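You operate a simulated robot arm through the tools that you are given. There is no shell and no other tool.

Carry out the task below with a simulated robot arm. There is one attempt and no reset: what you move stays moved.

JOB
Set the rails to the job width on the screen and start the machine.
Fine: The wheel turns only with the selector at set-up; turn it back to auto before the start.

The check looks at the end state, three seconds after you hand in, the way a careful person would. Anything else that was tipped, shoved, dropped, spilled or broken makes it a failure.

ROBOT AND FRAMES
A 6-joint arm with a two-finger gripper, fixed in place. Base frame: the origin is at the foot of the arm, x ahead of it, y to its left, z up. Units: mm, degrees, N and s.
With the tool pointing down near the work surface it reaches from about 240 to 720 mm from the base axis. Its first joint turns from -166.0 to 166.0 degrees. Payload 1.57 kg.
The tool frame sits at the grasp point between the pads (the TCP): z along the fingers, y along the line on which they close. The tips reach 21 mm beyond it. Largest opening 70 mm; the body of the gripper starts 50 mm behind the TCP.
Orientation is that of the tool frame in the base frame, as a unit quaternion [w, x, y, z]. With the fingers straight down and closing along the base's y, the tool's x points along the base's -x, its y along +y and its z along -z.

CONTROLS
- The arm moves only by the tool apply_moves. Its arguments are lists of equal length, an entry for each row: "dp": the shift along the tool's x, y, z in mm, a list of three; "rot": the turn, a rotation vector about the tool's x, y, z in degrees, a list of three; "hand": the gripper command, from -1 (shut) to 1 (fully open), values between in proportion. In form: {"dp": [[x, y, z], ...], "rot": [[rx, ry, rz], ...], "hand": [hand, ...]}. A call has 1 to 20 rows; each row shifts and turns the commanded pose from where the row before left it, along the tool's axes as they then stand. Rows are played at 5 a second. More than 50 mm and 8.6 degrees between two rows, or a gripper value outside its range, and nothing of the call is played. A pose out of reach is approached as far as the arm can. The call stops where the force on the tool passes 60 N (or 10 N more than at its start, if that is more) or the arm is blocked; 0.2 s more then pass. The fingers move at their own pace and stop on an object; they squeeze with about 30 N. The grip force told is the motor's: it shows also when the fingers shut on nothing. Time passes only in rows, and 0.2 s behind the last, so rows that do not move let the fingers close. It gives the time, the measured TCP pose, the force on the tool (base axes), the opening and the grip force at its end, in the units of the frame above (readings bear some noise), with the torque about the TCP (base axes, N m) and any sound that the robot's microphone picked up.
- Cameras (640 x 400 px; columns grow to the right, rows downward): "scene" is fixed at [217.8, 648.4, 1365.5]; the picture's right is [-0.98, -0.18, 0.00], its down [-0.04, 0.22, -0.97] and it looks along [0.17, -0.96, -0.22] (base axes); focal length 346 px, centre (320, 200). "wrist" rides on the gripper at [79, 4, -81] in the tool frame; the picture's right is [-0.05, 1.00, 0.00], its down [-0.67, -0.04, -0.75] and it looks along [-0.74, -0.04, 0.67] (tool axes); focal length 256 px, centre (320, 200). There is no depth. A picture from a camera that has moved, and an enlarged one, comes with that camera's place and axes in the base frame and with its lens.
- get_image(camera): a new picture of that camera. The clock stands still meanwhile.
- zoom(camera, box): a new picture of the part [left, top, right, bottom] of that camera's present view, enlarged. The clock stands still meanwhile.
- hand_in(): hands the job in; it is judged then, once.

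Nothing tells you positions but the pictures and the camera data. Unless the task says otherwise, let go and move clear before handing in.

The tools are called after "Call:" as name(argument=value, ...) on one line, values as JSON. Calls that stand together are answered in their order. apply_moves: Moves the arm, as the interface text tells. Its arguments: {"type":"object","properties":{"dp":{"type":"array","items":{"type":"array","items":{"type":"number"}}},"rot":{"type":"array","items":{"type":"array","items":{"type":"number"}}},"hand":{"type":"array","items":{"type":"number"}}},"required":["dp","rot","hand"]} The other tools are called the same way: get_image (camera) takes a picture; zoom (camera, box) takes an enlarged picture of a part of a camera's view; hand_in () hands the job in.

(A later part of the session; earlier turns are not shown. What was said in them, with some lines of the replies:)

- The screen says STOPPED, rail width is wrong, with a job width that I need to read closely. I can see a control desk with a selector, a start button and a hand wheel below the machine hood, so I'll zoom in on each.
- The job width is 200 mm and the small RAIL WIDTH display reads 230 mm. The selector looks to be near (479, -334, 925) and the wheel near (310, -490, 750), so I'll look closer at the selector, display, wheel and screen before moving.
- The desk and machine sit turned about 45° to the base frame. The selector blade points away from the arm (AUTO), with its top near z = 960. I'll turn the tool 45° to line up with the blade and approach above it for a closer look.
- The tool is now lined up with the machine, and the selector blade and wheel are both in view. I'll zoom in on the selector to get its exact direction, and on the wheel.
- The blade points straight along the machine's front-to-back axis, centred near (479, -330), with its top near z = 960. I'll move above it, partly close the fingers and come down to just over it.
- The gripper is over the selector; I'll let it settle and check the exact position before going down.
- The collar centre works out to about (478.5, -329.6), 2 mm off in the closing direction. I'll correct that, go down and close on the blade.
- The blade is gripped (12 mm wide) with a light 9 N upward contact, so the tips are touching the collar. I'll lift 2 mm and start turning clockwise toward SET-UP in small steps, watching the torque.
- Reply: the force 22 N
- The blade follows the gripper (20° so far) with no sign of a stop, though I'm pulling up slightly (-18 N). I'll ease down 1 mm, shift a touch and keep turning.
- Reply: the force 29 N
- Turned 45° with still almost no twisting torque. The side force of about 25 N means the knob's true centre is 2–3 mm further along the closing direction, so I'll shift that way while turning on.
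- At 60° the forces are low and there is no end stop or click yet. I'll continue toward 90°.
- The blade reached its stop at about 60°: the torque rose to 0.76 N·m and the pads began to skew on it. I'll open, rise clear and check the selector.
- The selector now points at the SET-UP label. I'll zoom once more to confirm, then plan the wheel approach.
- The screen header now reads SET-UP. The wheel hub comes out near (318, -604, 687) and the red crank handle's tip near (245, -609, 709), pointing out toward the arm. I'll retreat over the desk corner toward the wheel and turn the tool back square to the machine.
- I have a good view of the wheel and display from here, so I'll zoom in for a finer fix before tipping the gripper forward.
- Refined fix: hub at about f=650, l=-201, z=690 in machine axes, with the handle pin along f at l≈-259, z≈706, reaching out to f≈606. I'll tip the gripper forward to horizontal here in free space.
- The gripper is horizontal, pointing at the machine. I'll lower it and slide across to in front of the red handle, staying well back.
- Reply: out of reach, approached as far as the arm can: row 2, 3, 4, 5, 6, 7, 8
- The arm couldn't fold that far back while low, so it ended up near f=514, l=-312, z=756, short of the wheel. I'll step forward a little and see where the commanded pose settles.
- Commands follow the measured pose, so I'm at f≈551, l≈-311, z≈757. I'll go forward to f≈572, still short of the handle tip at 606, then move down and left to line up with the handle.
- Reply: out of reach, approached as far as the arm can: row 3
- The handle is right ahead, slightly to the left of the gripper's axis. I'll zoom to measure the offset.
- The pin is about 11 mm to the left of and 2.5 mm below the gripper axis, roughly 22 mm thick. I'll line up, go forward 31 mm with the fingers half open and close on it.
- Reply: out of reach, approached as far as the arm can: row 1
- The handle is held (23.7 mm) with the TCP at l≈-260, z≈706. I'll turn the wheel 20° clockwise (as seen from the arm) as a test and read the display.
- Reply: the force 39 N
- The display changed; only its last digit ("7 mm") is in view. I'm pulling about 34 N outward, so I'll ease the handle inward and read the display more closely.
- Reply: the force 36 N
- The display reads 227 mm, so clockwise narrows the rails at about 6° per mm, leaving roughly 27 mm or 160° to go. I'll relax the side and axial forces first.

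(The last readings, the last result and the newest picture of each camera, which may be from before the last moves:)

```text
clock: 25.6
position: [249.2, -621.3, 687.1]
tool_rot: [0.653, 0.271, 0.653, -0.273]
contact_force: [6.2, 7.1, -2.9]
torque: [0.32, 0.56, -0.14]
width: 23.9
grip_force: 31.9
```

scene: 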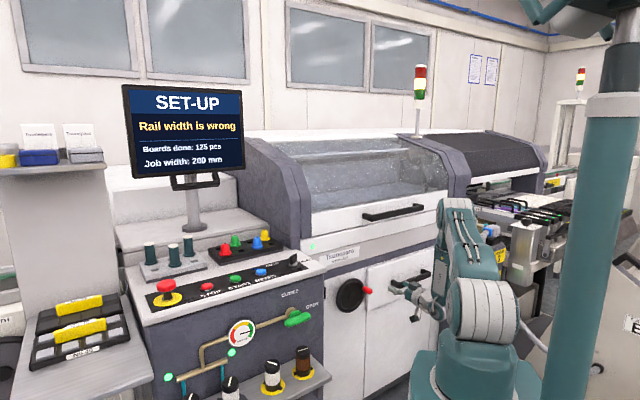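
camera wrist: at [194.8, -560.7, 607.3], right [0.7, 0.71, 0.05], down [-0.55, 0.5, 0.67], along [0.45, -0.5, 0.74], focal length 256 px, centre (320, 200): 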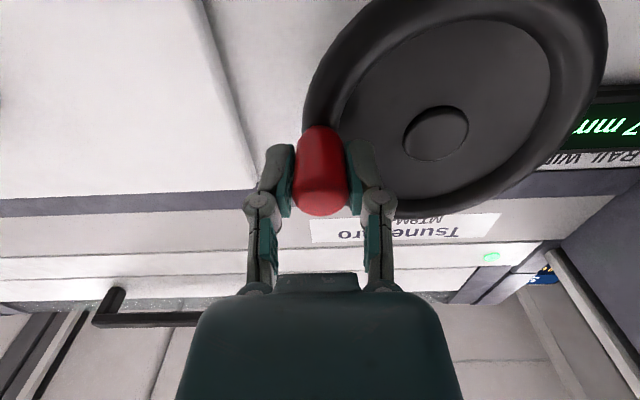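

Forces are relaxed now. Since the arm was near its folded reach limit with the gripper level, I'll loosen, tilt the gripper about 40° downward around the handle (still straddling it) and re-grip, which gives more room for the lower half of the turn.

Call:
apply_moves(dp=[[0, 0, 0], [0, 0, 0], [0, 0, 0], [0, 0, 0], [0, 0, 0], [0, 0, 0], [0, 0, 0], [0, 0, 0]], rot=[[0, 0, 0], [0, 0, 0], [0, 8, 0], [0, 8, 0], [0, 8, 0], [0, 8, 0], [0, 8, 0], [0, 0, 0]], hand=[0.15, 0.15, 0.15, 0.15, 0.15, 0.15, 0.15, 0.15])

Call:
get_image(camera="wrist")

Call:
zoom(camera="scene", box=[310, 230, 460, 330])

```text
clock: 27.4
position: [249.1, -619.7, 684.0]
tool_rot: [0.39, 0.347, 0.838, -0.162]
contact_force: [0.7, -0.5, 0.1]
torque: [-0.01, 0.0, 0.0]
width: 40.3
grip_force: 0.1
```

```text
taken
camera wrist: at [173.1, -536.3, 676.7], right [0.73, 0.68, 0.04], down [-0.12, 0.08, 0.99], along [0.67, -0.73, 0.14], focal length 256 px, centre (320, 200)
```

wrist: 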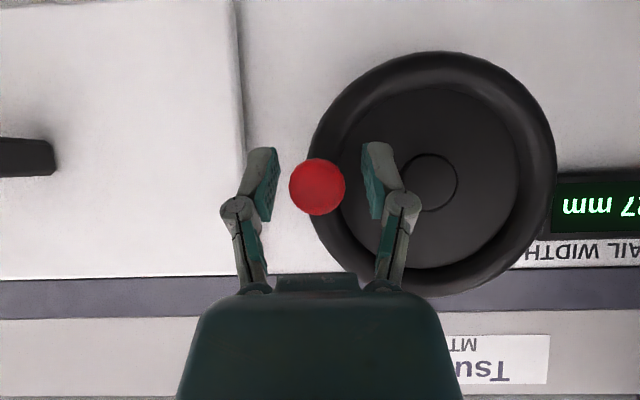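

```text
4.00 times, centred on (385, 280) of scene
camera zoom: at [217.8, 648.4, 1365.5], right [-0.98, -0.18, 0.0], down [-0.04, 0.22, -0.97], along [0.17, -0.96, -0.22], focal length 1385 px, centre (60, -120)
```

zoom: 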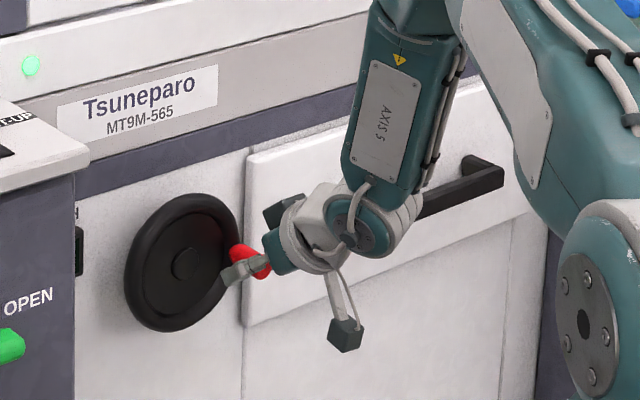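

This angle shows the wheel almost face-on: hub at l≈-201, z≈689, handle at l≈-262, z≈686, radius about 61.5 mm. I'll re-grip and turn another 20° clockwise, then check the forces.

Call:
apply_moves(dp=[[0, 0, 0], [0, 0, 0], [8.15, 1.3, 6.84], [7.85, 3.14, 6.59], [0, 0, 0]], rot=[[0, 0, 0], [0, 0, 0], [0, 0, 0], [0, 0, 0], [0, 0, 0]], hand=[-1, -1, -1, -1, -1])

Call:
get_image(camera="wrist")

```text
clock: 28.6
position: [251.0, -616.1, 664.8]
tool_rot: [0.39, 0.348, 0.837, -0.163]
contact_force: [-2.4, -2.4, 0.1]
torque: [-0.04, -0.17, -0.06]
width: 22.8
grip_force: 31.9
```

```text
taken
camera wrist: at [174.7, -533.9, 655.9], right [0.73, 0.68, 0.04], down [-0.13, 0.08, 0.99], along [0.67, -0.73, 0.14], focal length 256 px, centre (320, 200)
```

wrist: 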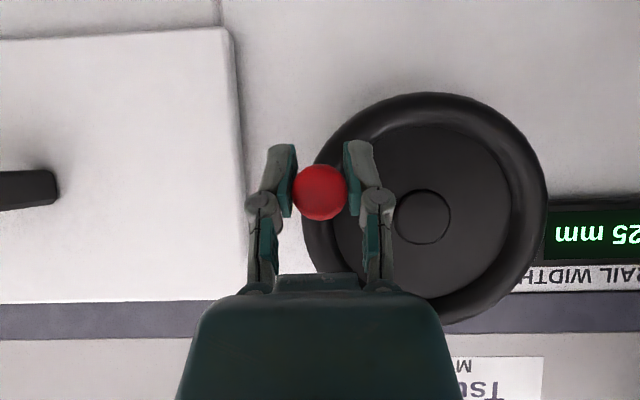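

The display reads 225 mm at about 200° of handle angle, so the rate is closer to 7.2° per mm, and forces are almost nil. I'll continue the arc down toward the bottom.

Call:
apply_moves(dp=[[7.32, 4.86, 6.14], [6.56, 6.46, 5.5], [5.6, 7.84, 4.7], [4.47, 8.99, 3.76], [0, 0, 0]], rot=[[0, 0, 0], [0, 0, 0], [0, 0, 0], [0, 0, 0], [0, 0, 0]], hand=[-1, -1, -1, -1, -1])

Call:
get_image(camera="wrist")

```text
clock: 29.8
position: [272.5, -595.3, 631.3]
tool_rot: [0.387, 0.348, 0.838, -0.161]
contact_force: [-9.9, -13.2, -25.9]
torque: [0.16, -0.01, -0.15]
width: 22.6
grip_force: 32.2
```

```text
taken
camera wrist: at [195.1, -513.0, 623.2], right [0.73, 0.68, 0.04], down [-0.12, 0.07, 0.99], along [0.67, -0.73, 0.13], focal length 256 px, centre (320, 200)
```

wrist: 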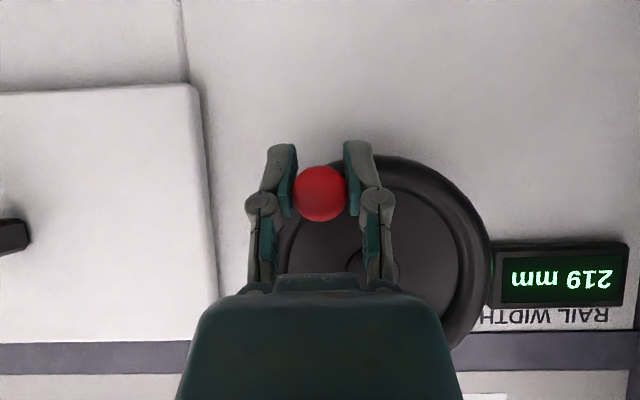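

The display is now fully in view and reads 219 mm. I'm holding the radius about 2.5 mm too small (30 N outward pull), so I'll correct that and go on through the bottom of the arc.

Call:
apply_moves(dp=[[4.79, 8.81, 4.02], [1.7, 10.45, 1.43], [0.29, 10.68, 0.24], [0, 0, 0]], rot=[[0, 0, 0], [0, 0, 0], [0, 0, 0], [0, 0, 0]], hand=[-1, -1, -1, -1])

Call:
get_image(camera="wrist")

```text
clock: 30.8
position: [295.2, -573.8, 624.5]
tool_rot: [0.391, 0.344, 0.838, -0.162]
contact_force: [-1.5, 2.3, -6.9]
torque: [-0.26, -0.3, 0.12]
width: 22.8
grip_force: 32.3
```

```text
taken
camera wrist: at [217.8, -491.8, 615.6], right [0.73, 0.68, 0.04], down [-0.12, 0.08, 0.99], along [0.67, -0.73, 0.14], focal length 256 px, centre (320, 200)
```

wrist: 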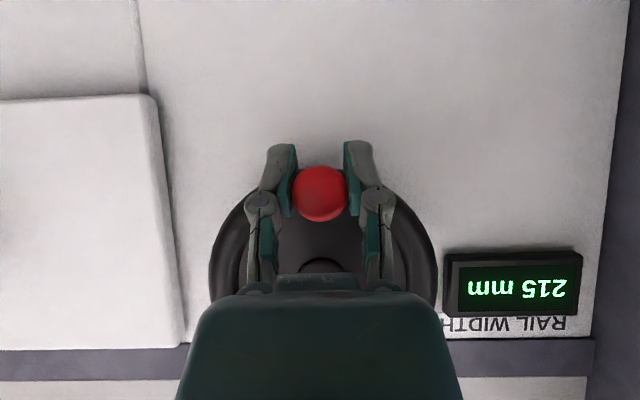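

215 mm at the bottom of the turn, with small forces. I'll continue up the left side.

Call:
apply_moves(dp=[[-1.14, 10.58, -0.96], [-2.53, 10.16, -2.12], [-3.85, 9.44, -3.23], [-5.04, 8.42, -4.23], [0, 0, 0]], rot=[[0, 0, 0], [0, 0, 0], [0, 0, 0], [0, 0, 0], [0, 0, 0]], hand=[-1, -1, -1, -1, -1])

Call:
get_image(camera="wrist")

```text
clock: 32.0
position: [322.4, -547.4, 641.2]
tool_rot: [0.391, 0.347, 0.837, -0.163]
contact_force: [-5.8, -0.1, -2.3]
torque: [0.11, -0.05, -0.13]
width: 22.7
grip_force: 31.6
```

```text
taken
camera wrist: at [245.0, -464.6, 631.9], right [0.73, 0.68, 0.04], down [-0.12, 0.08, 0.99], along [0.67, -0.73, 0.14], focal length 256 px, centre (320, 200)
```

wrist: 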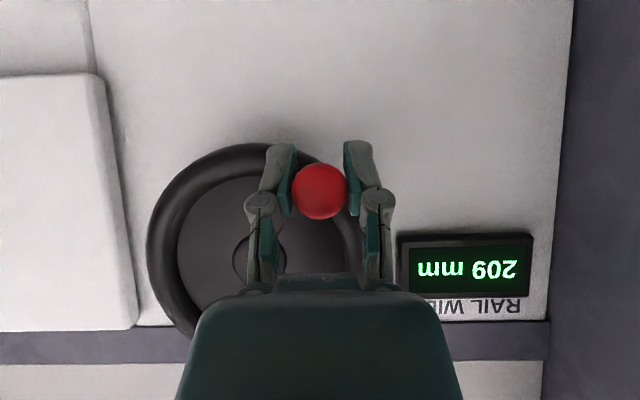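

209 mm at handle angle 313°, consistent with 50 mm per turn; the target should fall near 379°. I'll continue 40° more.

Call:
apply_moves(dp=[[-6.08, 7.15, -5.11], [-6.94, 5.66, -5.83], [-7.59, 4.0, -6.37], [-8.0, 2.22, -6.72], [0, 0, 0]], rot=[[0, 0, 0], [0, 0, 0], [0, 0, 0], [0, 0, 0], [0, 0, 0]], hand=[-1, -1, -1, -1, -1])

Call:
get_image(camera="wrist")

```text
clock: 33.2
position: [335.7, -533.4, 678.4]
tool_rot: [0.39, 0.346, 0.838, -0.162]
contact_force: [-0.4, 17.0, -3.7]
torque: [0.62, 0.5, 0.12]
width: 23.1
grip_force: 31.7
```

```text
taken
camera wrist: at [258.9, -451.0, 670.0], right [0.73, 0.68, 0.04], down [-0.12, 0.08, 0.99], along [0.67, -0.73, 0.14], focal length 256 px, centre (320, 200)
```

wrist: 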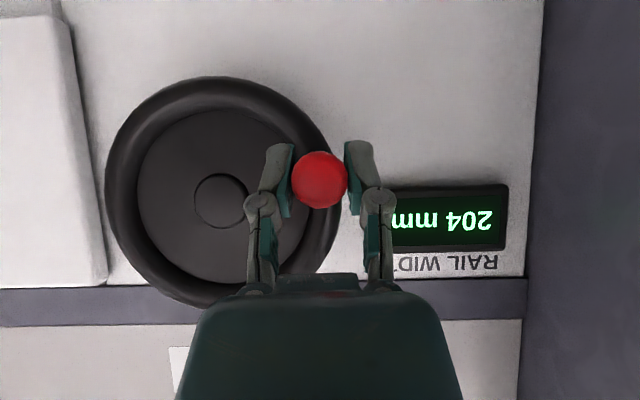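

204 mm at 353°. I'll turn 20° more and then approach 200 in fine steps.

Call:
apply_moves(dp=[[-8.18, 1.1, -6.87], [-8.1, -1.49, -6.8], [0, 0, 0]], rot=[[0, 0, 0], [0, 0, 0], [0, 0, 0]], hand=[-1, -1, -1])

Call:
get_image(camera="wrist")

```text
clock: 34.0
position: [337.5, -533.1, 701.1]
tool_rot: [0.392, 0.345, 0.837, -0.163]
contact_force: [13.2, 23.5, 1.3]
torque: [0.45, 0.15, 0.52]
width: 23.6
grip_force: 32.2
```

```text
taken
camera wrist: at [259.9, -450.8, 691.4], right [0.73, 0.68, 0.04], down [-0.13, 0.08, 0.99], along [0.67, -0.72, 0.14], focal length 256 px, centre (320, 200)
```

wrist: 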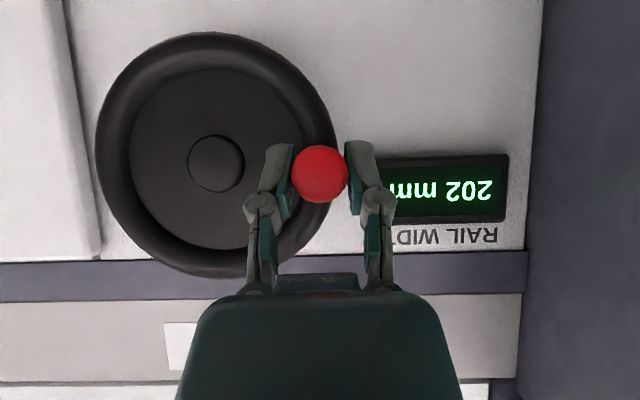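

202 mm; the handle has rolled about 8 mm down within the pads, so I'll open, re-centre on it and grip again before the last 12° or so.

Call:
apply_moves(dp=[[0, 0, 0], [0, 0, 0], [6.1, 1.0, 5.1], [0, 0, 0]], rot=[[0, 0, 0], [0, 0, 0], [0, 0, 0], [0, 0, 0]], hand=[0.15, 0.15, 0.15, 0.15])

Call:
get_image(camera="wrist")

```text
clock: 35.0
position: [335.6, -537.1, 691.3]
tool_rot: [0.39, 0.347, 0.837, -0.163]
contact_force: [0.4, 0.2, -0.3]
torque: [0.02, 0.02, -0.03]
width: 40.4
grip_force: 0.1
```

```text
taken
camera wrist: at [258.2, -453.6, 682.1], right [0.73, 0.68, 0.04], down [-0.12, 0.08, 0.99], along [0.67, -0.73, 0.14], focal length 256 px, centre (320, 200)
```

wrist: 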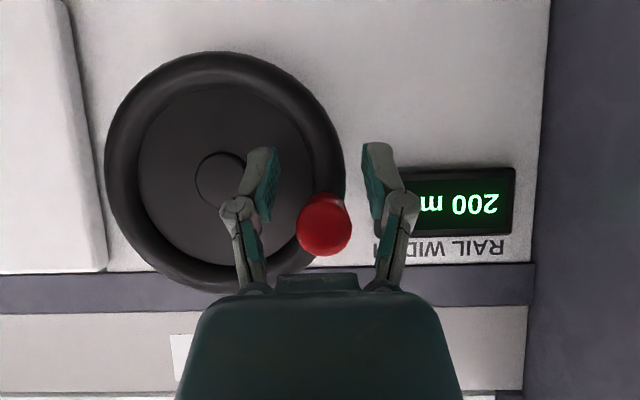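

The display now reads 200 mm: the wheel eased forward by itself as the fingers opened. I'll hold still a moment to confirm it's stable before withdrawing.

Call:
apply_moves(dp=[[0, 0, 0], [0, 0, 0], [0, 0, 0]], rot=[[0, 0, 0], [0, 0, 0], [0, 0, 0]], hand=[0.15, 0.15, 0.15])

Call:
zoom(camera="wrist", box=[380, 140, 540, 270])

Call:
zoom(camera="scene", box=[110, 80, 260, 180])

```text
clock: 35.8
position: [335.6, -535.8, 691.3]
tool_rot: [0.391, 0.346, 0.837, -0.162]
contact_force: [-0.9, 0.2, -0.7]
torque: [-0.01, -0.03, -0.01]
width: 40.1
grip_force: 0.0
```

```text
3.08 times, centred on (460, 205) of wrist
camera zoom: at [258.3, -452.6, 682.4], right [0.73, 0.68, 0.04], down [-0.12, 0.08, 0.99], along [0.67, -0.73, 0.14], focal length 788 px, centre (-111, 185)
```

zoom: 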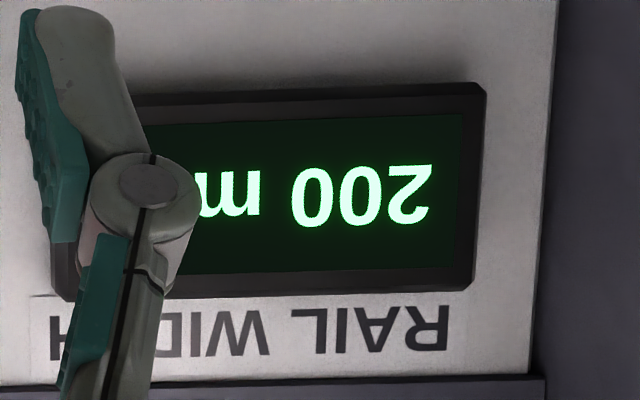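

```text
4.00 times, centred on (185, 130) of scene
camera zoom: at [217.8, 648.4, 1365.5], right [-0.98, -0.18, 0.0], down [-0.04, 0.22, -0.97], along [0.17, -0.96, -0.22], focal length 1385 px, centre (860, 480)
```

zoom: 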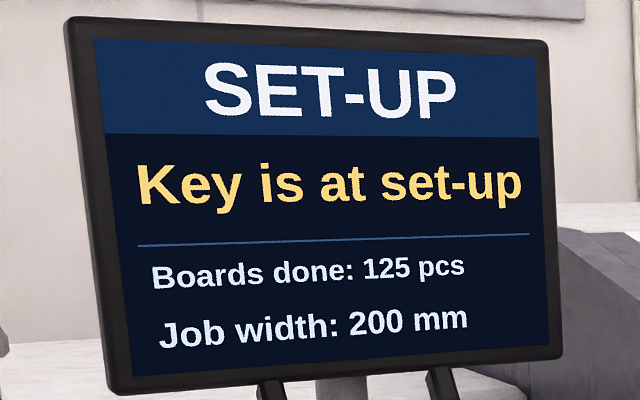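

The screen now says "Key is at set-up", so the 200 mm width is accepted and stable. I'll withdraw straight back along the fingers, then rise.

Call:
apply_moves(dp=[[0, 0, -15], [0, 0, -20], [0, 0, -25], [0, 0, -30], [0, 0, 0]], rot=[[0, 0, 0], [0, 0, 0], [0, 0, 0], [0, 0, 0], [0, 0, 0]], hand=[0.15, 0.15, 0.15, 0.15, 0.15])

Call:
get_image(camera="wrist")

Call:
get_image(camera="scene")

```text
clock: 37.0
position: [285.8, -486.4, 750.6]
tool_rot: [0.391, 0.347, 0.837, -0.162]
contact_force: [-0.8, -1.2, 0.1]
torque: [0.03, 0.0, -0.01]
width: 40.5
grip_force: 0.0
```

```text
taken
camera wrist: at [210.3, -404.1, 741.0], right [0.73, 0.68, 0.04], down [-0.13, 0.07, 0.99], along [0.67, -0.73, 0.14], focal length 256 px, centre (320, 200)
```

wrist: 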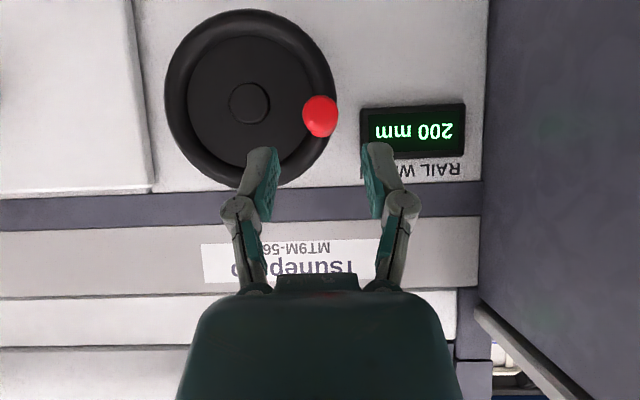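

```text
taken
```

scene: 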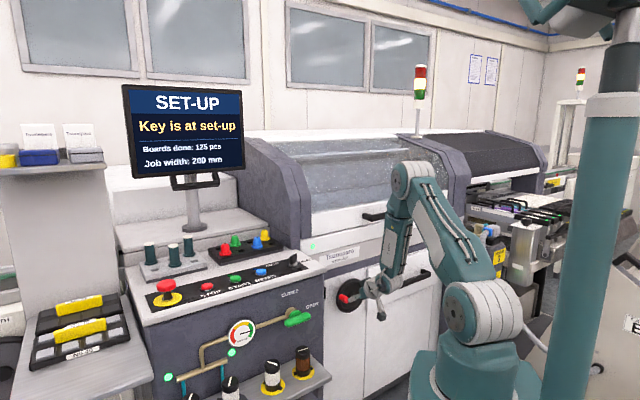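

The width reads 200 mm with the gripper clear. I'll rise to z ≈ 1030 and tip the gripper back to vertical.

Call:
apply_moves(dp=[[-30.6, 0, -25.7], [-30.6, 0, -25.7], [-30.6, 0, -25.7], [-30.6, 0, -25.7], [-30.6, 0, -25.7], [-30.6, 0, -25.7], [-30.6, 0, -25.7], [0, 0, 0], [0, 0, 0], [0, 0, 0], [0, 0, 0], [0, 0, 0], [0, 0, 0], [0, 0, 0]], rot=[[0, 0, 0], [0, 0, 0], [0, 0, 0], [0, 0, 0], [0, 0, 0], [0, 0, 0], [0, 0, 0], [0, 8.33, 0], [0, 8.33, 0], [0, 8.33, 0], [0, 8.33, 0], [0, 8.33, 0], [0, 8.33, 0], [0, 0, 0]], hand=[0.2, 0.2, 0.2, 0.2, 0.2, 0.2, 0.2, 0.2, 0.2, 0.2, 0.2, 0.2, 0.2, 0.2])

Call:
get_image(camera="wrist")

```text
clock: 40.0
position: [285.6, -484.9, 1027.6]
tool_rot: [-0.001, 0.382, 0.924, -0.001]
contact_force: [0.3, 0.1, -0.5]
torque: [0.0, 0.02, 0.02]
width: 42.0
grip_force: 0.1
```

```text
taken
camera wrist: at [233.2, -425.8, 1109.6], right [0.74, 0.67, 0.0], down [0.45, -0.5, 0.74], along [0.5, -0.55, -0.67], focal length 256 px, centre (320, 200)
```

wrist: 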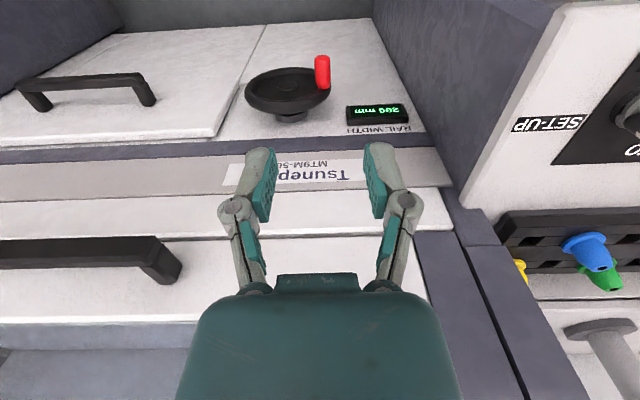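

The tool is vertical again. I'll move back above the selector and turn the tool 60° to match the blade.

Call:
apply_moves(dp=[[-5.07, 41, 0], [-5.07, 41, 0], [-5.07, 41, 0], [-5.07, 41, 0], [-5.07, 41, 0], [-5.07, 41, 0], [0, 0, 0], [0, 0, 0], [0, 0, 0], [0, 0, 0], [0, 0, 0], [0, 0, 0], [0, 0, 0], [0, 0, 0], [0, 0, 0]], rot=[[0, 0, 0], [0, 0, 0], [0, 0, 0], [0, 0, 0], [0, 0, 0], [0, 0, 0], [0, 0, 7.5], [0, 0, 7.5], [0, 0, 7.5], [0, 0, 7.5], [0, 0, 7.5], [0, 0, 7.5], [0, 0, 7.5], [0, 0, 7.5], [0, 0, 0]], hand=[0.2, 0.2, 0.2, 0.2, 0.2, 0.2, 0.2, 0.2, 0.2, 0.2, 0.2, 0.2, 0.2, 0.2, 0.2])

Call:
get_image(camera="wrist")

Call:
zoom(camera="wrist", box=[240, 20, 420, 170])

```text
clock: 43.2
position: [482.5, -332.9, 1028.9]
tool_rot: [0.0, 0.794, 0.608, -0.001]
contact_force: [-0.1, 0.2, 0.6]
torque: [0.02, -0.03, -0.02]
width: 42.1
grip_force: 0.0
```

```text
taken
camera wrist: at [507.5, -257.1, 1110.1], right [0.95, -0.31, 0.0], down [-0.21, -0.63, 0.75], along [-0.23, -0.71, -0.67], focal length 256 px, centre (320, 200)
```

wrist: 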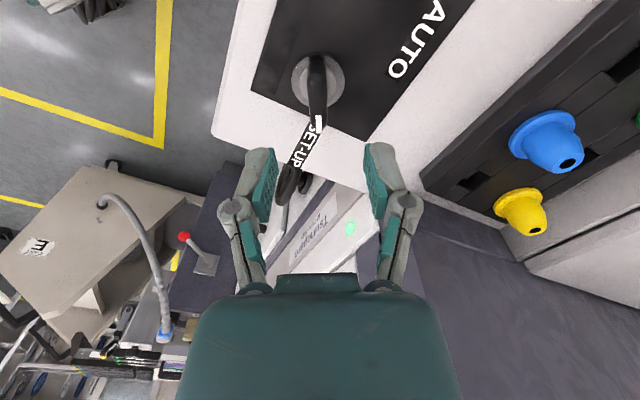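

```text
2.67 times, centred on (330, 95) of wrist
camera zoom: at [507.5, -257.1, 1110.1], right [0.95, -0.31, 0.0], down [-0.21, -0.63, 0.75], along [-0.23, -0.71, -0.67], focal length 683 px, centre (293, 480)
```

zoom: 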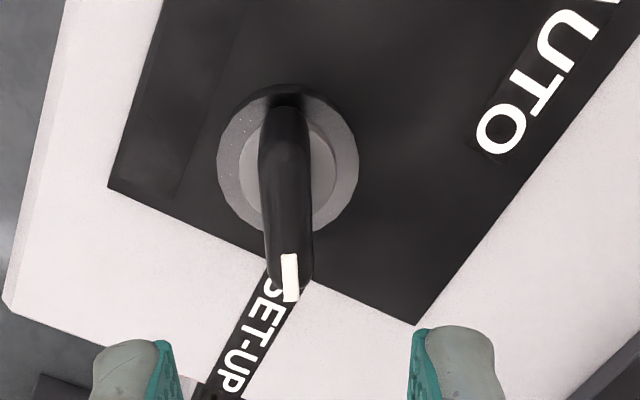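

The blade lines up with the gripper, about 1 mm off to the side. I'll go down and grip it.

Call:
apply_moves(dp=[[0, -1.1, 25], [0, 0, 25], [0, 0, 17.5], [0, 0, 0], [0, 0, 0], [0, 0, 0]], rot=[[0, 0, 0], [0, 0, 0], [0, 0, 0], [0, 0, 0], [0, 0, 0], [0, 0, 0]], hand=[0.2, 0.2, 0.2, 0.2, -1, -1])

Call:
get_image(camera="wrist")

```text
clock: 44.6
position: [481.1, -332.4, 962.9]
tool_rot: [0.001, 0.793, 0.609, 0.0]
contact_force: [4.3, -1.1, 7.8]
torque: [0.14, -0.21, 0.01]
width: 12.0
grip_force: 31.6
```

```text
taken
camera wrist: at [505.5, -257.1, 1044.3], right [0.95, -0.31, 0.0], down [-0.21, -0.63, 0.75], along [-0.23, -0.71, -0.67], focal length 256 px, centre (320, 200)
```

wrist: 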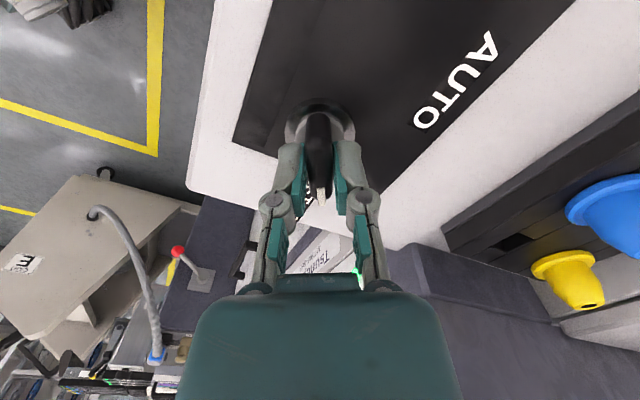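

Gripped at the knob's centre with low forces. I'll turn back 60° counter-clockwise to AUTO.

Call:
apply_moves(dp=[[0, 0, 0], [0, 0, 0], [0, 0, 0], [0, 0, 0], [0, 0, 0], [0, 0, 0], [0, 0, 0], [0, 0, 0], [0, 0, 0], [0, 0, 0], [0, 0, 0], [0, 0, 0], [0, 0, 0]], rot=[[0, 0, -5], [0, 0, -5], [0, 0, -5], [0, 0, -5], [0, 0, -5], [0, 0, -5], [0, 0, -5], [0, 0, -5], [0, 0, -5], [0, 0, -5], [0, 0, -5], [0, 0, -5], [0, 0, 0]], hand=[-1, -1, -1, -1, -1, -1, -1, -1, -1, -1, -1, -1, -1])

Call:
get_image(camera="wrist")

Call:
zoom(camera="scene", box=[110, 80, 260, 180])

```text
clock: 47.4
position: [480.2, -333.5, 961.8]
tool_rot: [0.001, 0.382, 0.924, -0.001]
contact_force: [-0.9, -8.8, 24.7]
torque: [-0.19, 0.07, -0.01]
width: 12.1
grip_force: 31.3
```

```text
taken
camera wrist: at [427.6, -273.6, 1043.4], right [0.74, 0.67, 0.0], down [0.45, -0.49, 0.75], along [0.5, -0.56, -0.67], focal length 256 px, centre (320, 200)
```

wrist: 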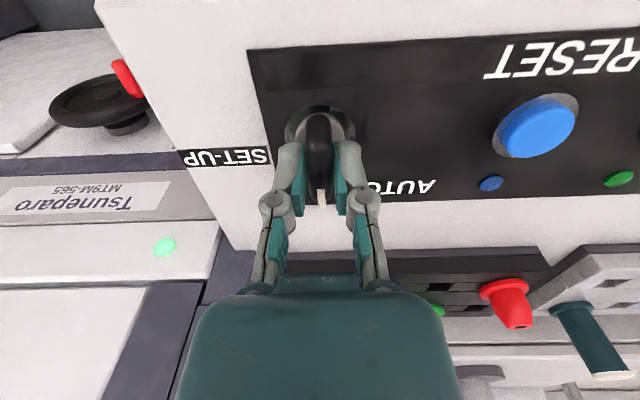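

```text
4.00 times, centred on (185, 130) of scene
camera zoom: at [217.8, 648.4, 1365.5], right [-0.98, -0.18, 0.0], down [-0.04, 0.22, -0.97], along [0.17, -0.96, -0.22], focal length 1385 px, centre (860, 480)
```

zoom: 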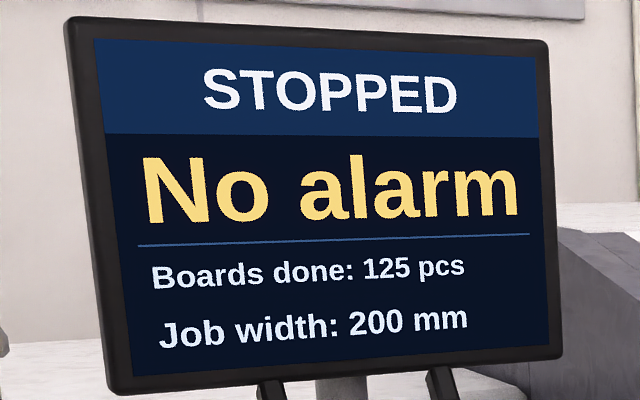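

The screen reads STOPPED / No alarm and the selector is back at AUTO. I'll nudge it against its stop, release, rise and move over above the START button for a close look.

Call:
apply_moves(dp=[[0, 0, 0], [0, 0, 0], [0, 0, 0], [0, 0, -25], [0, 0, -35], [0, 0, -20], [0, 35, 0], [0, 40, 0], [0, 40, 0], [0, 40, 0], [0, 34, 0], [0, 0, 0]], rot=[[0, 0, -3], [0, 0, 0], [0, 0, 0], [0, 0, 0], [0, 0, 0], [0, 0, 0], [0, 0, 3], [0, 0, 0], [0, 0, 0], [0, 0, 0], [0, 0, 0], [0, 0, 0]], hand=[-1, 0.2, 0.2, 0.2, 0.2, 0.2, 0.2, 0.2, -1, -1, -1, -1])

Call:
get_image(camera="wrist")

Call:
zoom(camera="scene", box=[130, 210, 330, 335])

```text
clock: 50.0
position: [612.7, -196.5, 1040.3]
tool_rot: [0.0, 0.383, 0.924, 0.0]
contact_force: [-0.7, -0.6, 0.5]
torque: [0.01, -0.01, 0.0]
width: 0.1
grip_force: 28.6
```

```text
taken
camera wrist: at [560.7, -137.4, 1121.9], right [0.74, 0.67, 0.0], down [0.45, -0.5, 0.75], along [0.5, -0.56, -0.67], focal length 256 px, centre (320, 200)
```

wrist: 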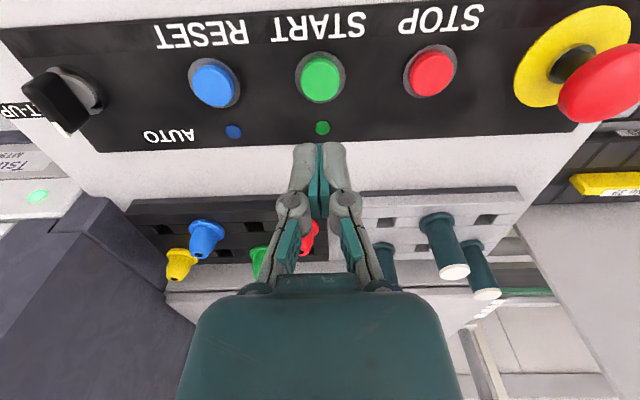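

```text
3.20 times, centred on (230, 272) of scene
camera zoom: at [217.8, 648.4, 1365.5], right [-0.98, -0.18, 0.0], down [-0.04, 0.22, -0.97], along [0.17, -0.96, -0.22], focal length 1108 px, centre (608, -32)
```

zoom: 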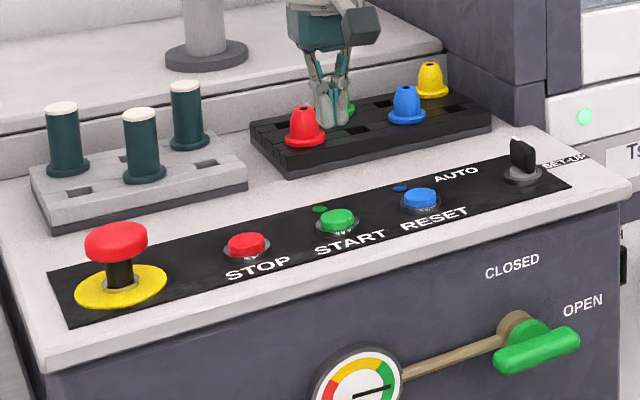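

The green START button is right beneath the closed fingertips, with its top near z = 929. I'll come down and press gently in small steps.

Call:
apply_moves(dp=[[-1, -0.7, 30], [0, 0, 30], [0, 0, 20], [0, 0, 4], [0, 0, 2], [0, 0, 2], [0, 0, 2], [0, 0, 0]], rot=[[0, 0, 0], [0, 0, 0], [0, 0, 0], [0, 0, 0], [0, 0, 0], [0, 0, 0], [0, 0, 0], [0, 0, 0]], hand=[-1, -1, -1, -1, -1, -1, -1, -1])

Call:
get_image(camera="wrist")

Call:
zoom(camera="scene", box=[180, 210, 300, 300])

```text
clock: 51.8
position: [612.7, -197.7, 951.5]
tool_rot: [0.001, 0.383, 0.924, -0.001]
contact_force: [0.3, 0.1, 2.6]
torque: [0.02, -0.01, -0.01]
width: 0.2
grip_force: 28.3
```

```text
taken
camera wrist: at [560.3, -139.3, 1032.9], right [0.74, 0.67, 0.0], down [0.45, -0.49, 0.75], along [0.5, -0.56, -0.67], focal length 256 px, centre (320, 200)
```

wrist: 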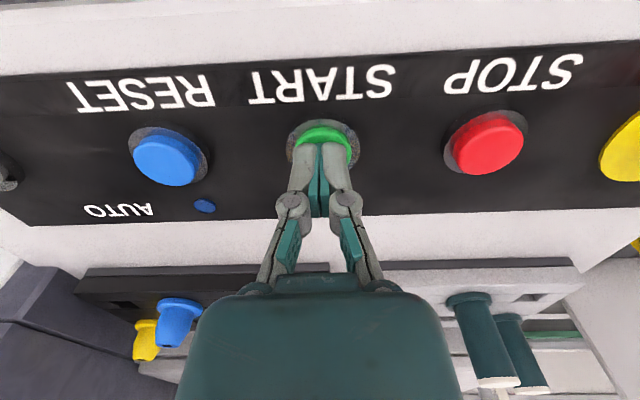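

```text
4.44 times, centred on (240, 255) of scene
camera zoom: at [217.8, 648.4, 1365.5], right [-0.98, -0.18, 0.0], down [-0.04, 0.22, -0.97], along [0.17, -0.96, -0.22], focal length 1539 px, centre (676, -44)
```

zoom: 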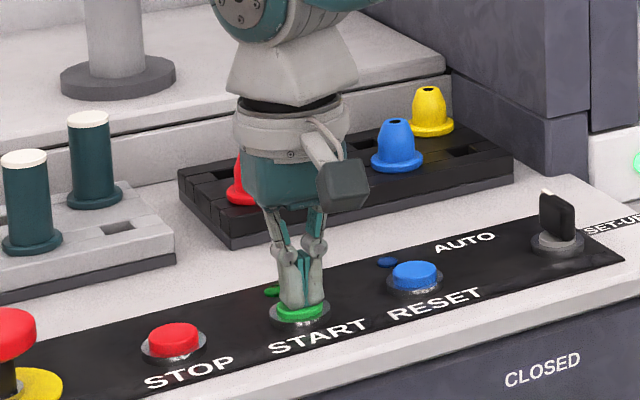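

The fingertips are just touching the green button (2.6 N). I'll press further.

Call:
apply_moves(dp=[[0, 0, 1.5], [0, 0, 1.5], [0, 0, 1], [0, 0, 0]], rot=[[0, 0, 0], [0, 0, 0], [0, 0, 0], [0, 0, 0]], hand=[-1, -1, -1, -1])

Call:
get_image(camera="scene")

```text
clock: 52.8
position: [612.1, -197.4, 948.9]
tool_rot: [0.002, 0.383, 0.924, -0.002]
contact_force: [-4.3, 0.5, 20.6]
torque: [0.02, 0.05, 0.06]
width: 5.7
grip_force: 28.5
heard: click
```

```text
taken
```

scene: 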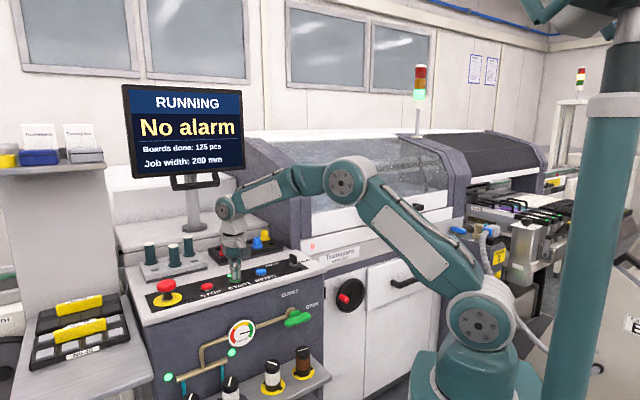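

A click was heard and the screen now reads RUNNING / No alarm. I'll lift off and move clear, then check everything.

Call:
apply_moves(dp=[[0, 0, -10], [0, 0, -30], [0, 0, -40], [20, -20, -35], [25, -20, -25], [0, 0, 0]], rot=[[0, 0, 0], [0, 0, 0], [0, 0, 0], [0, 0, 0], [0, 0, 0], [0, 0, 0]], hand=[-1, -1, -1, -1, -1, -1])

Call:
get_image(camera="wrist")

Call:
get_image(camera="scene")

Call:
zoom(camera="scene", box=[110, 80, 260, 180])

Call:
zoom(camera="scene", box=[130, 220, 330, 340])

```text
clock: 54.2
position: [553.1, -196.2, 1087.4]
tool_rot: [-0.001, 0.382, 0.924, -0.001]
contact_force: [-0.6, 0.6, -0.9]
torque: [0.0, -0.01, 0.05]
width: 0.0
grip_force: 28.3
```

```text
taken
camera wrist: at [500.4, -138.3, 1168.9], right [0.74, 0.67, 0.0], down [0.45, -0.49, 0.75], along [0.5, -0.56, -0.67], focal length 256 px, centre (320, 200)
```

wrist: 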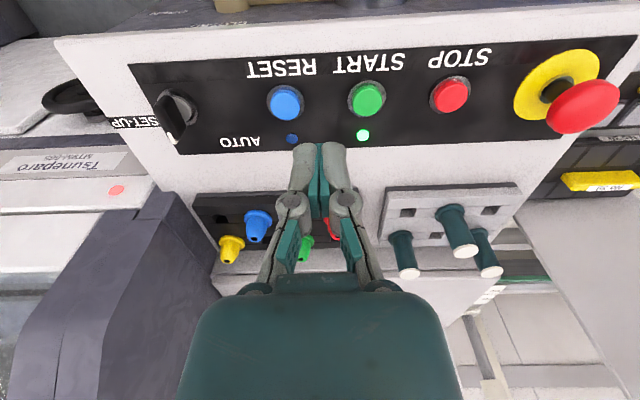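

```text
taken
```

scene: 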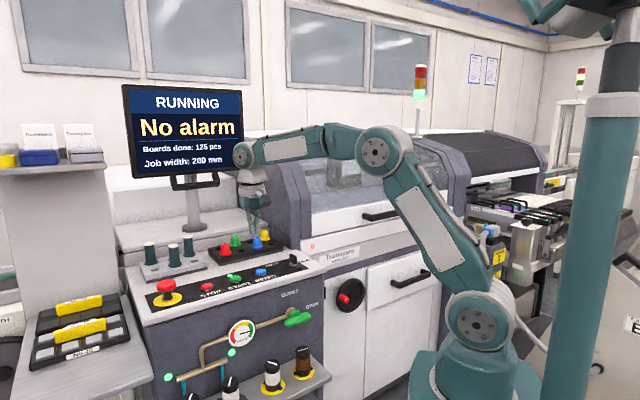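

```text
4.00 times, centred on (185, 130) of scene
camera zoom: at [217.8, 648.4, 1365.5], right [-0.98, -0.18, 0.0], down [-0.04, 0.22, -0.97], along [0.17, -0.96, -0.22], focal length 1385 px, centre (860, 480)
```

zoom: 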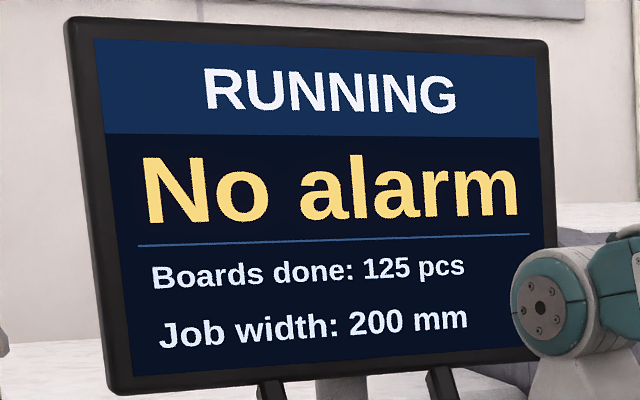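

```text
3.20 times, centred on (230, 280) of scene
camera zoom: at [217.8, 648.4, 1365.5], right [-0.98, -0.18, 0.0], down [-0.04, 0.22, -0.97], along [0.17, -0.96, -0.22], focal length 1108 px, centre (608, -56)
```

zoom: 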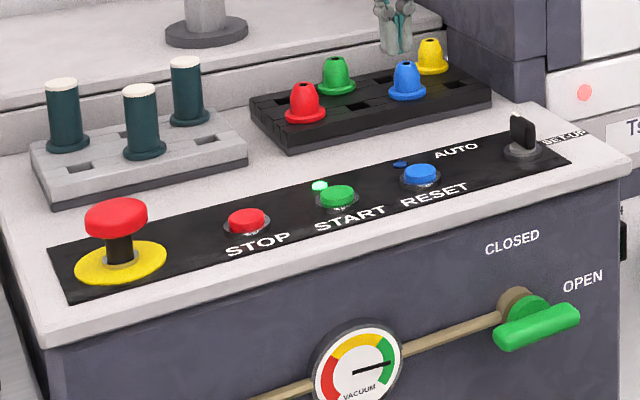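

The machine is RUNNING, the START lamp is lit and the selector is at AUTO. I'll move the arm clear of the desk and check the rail width display one last time.

Call:
apply_moves(dp=[[5, -10, -35], [10, -38, -20], [10, -38, -20], [10, -38, -15], [10, -38, -10], [10, -38, 0], [10, -38, 0], [0, 0, 0]], rot=[[0, 0, 0], [0, 0, 0], [0, 0, 0], [0, 0, 0], [0, 0, 0], [0, 0, 0], [0, 0, 0], [0, 0, 0]], hand=[0, 0, 0, 0, 0, 0, 0, 0])

Call:
get_image(camera="wrist")

Call:
get_image(camera="scene")

```text
clock: 56.0
position: [338.2, -314.8, 1187.9]
tool_rot: [0.0, 0.383, 0.924, 0.0]
contact_force: [0.3, 0.1, 0.1]
torque: [-0.02, -0.03, 0.0]
width: 35.0
grip_force: 0.1
```

```text
taken
camera wrist: at [285.5, -255.8, 1270.1], right [0.74, 0.67, 0.0], down [0.45, -0.5, 0.75], along [0.5, -0.56, -0.67], focal length 256 px, centre (320, 200)
```

wrist: 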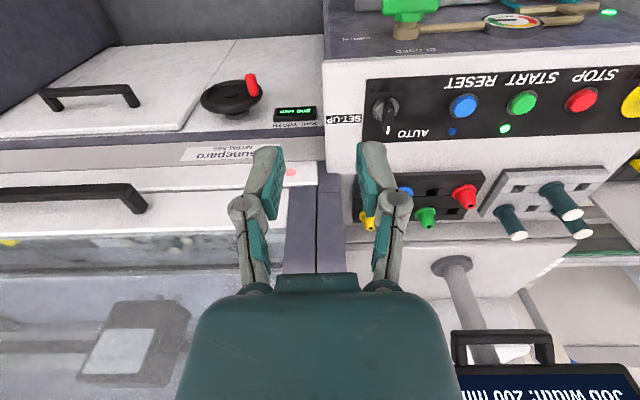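

```text
taken
```

scene: 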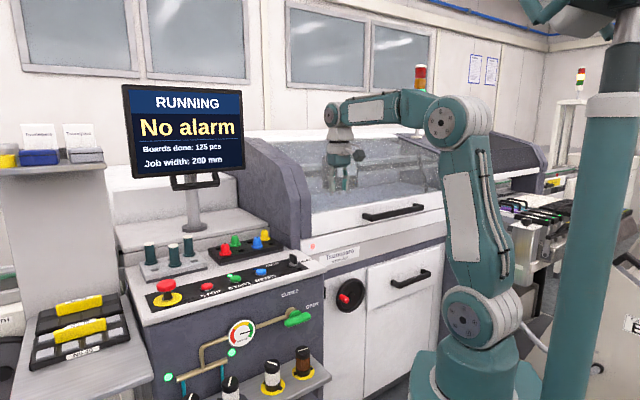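

Call:
zoom(camera="wrist", box=[255, 90, 335, 140])

Call:
zoom(camera="wrist", box=[340, 60, 560, 160])

```text
8.00 times, centred on (295, 115) of wrist
camera zoom: at [285.5, -255.8, 1270.1], right [0.74, 0.67, 0.0], down [0.45, -0.5, 0.75], along [0.5, -0.56, -0.67], focal length 2048 px, centre (520, 880)
```

zoom: 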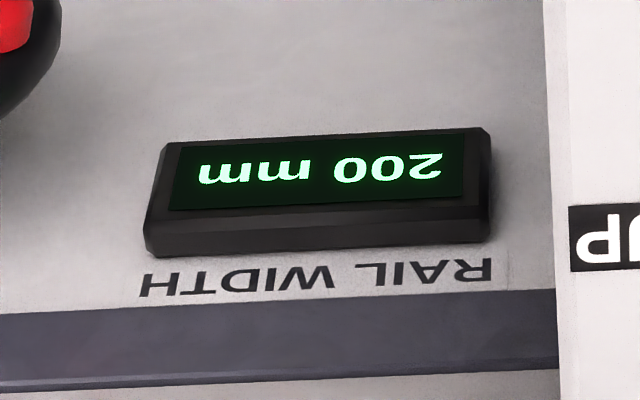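

```text
2.91 times, centred on (450, 110) of wrist
camera zoom: at [285.5, -255.8, 1270.1], right [0.74, 0.67, 0.0], down [0.45, -0.5, 0.75], along [0.5, -0.56, -0.67], focal length 745 px, centre (-58, 462)
```

zoom: 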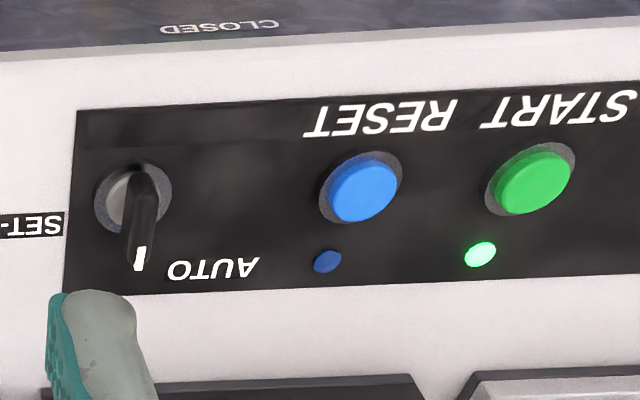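

The rail width reads 200 mm, the selector is at AUTO, the START lamp is lit and the screen says RUNNING / No alarm. The arm is clear and nothing else was moved, so I'm handing in.

Call:
hand_in()

```text
The job is handed in.
```

The rails are set to the job width of 200 mm and the machine is running. I've handed the job in and don't have a verdict on it yet.

- **Rails:** the rail width display went from 230 mm to 200 mm, matching the job width on the screen. The last 2 mm happened on its own when I opened the fingers to re-grip the handle. The display held at 200 mm from then on, including after the start.
- **Selector:** I turned it to SET-UP for the wheel, then back to AUTO before the start.
- **Start:** START clicked when pressed. The screen reads RUNNING / No alarm and the START lamp is lit.

The arm is clear of the machine, and in the final pictures nothing else looks moved.
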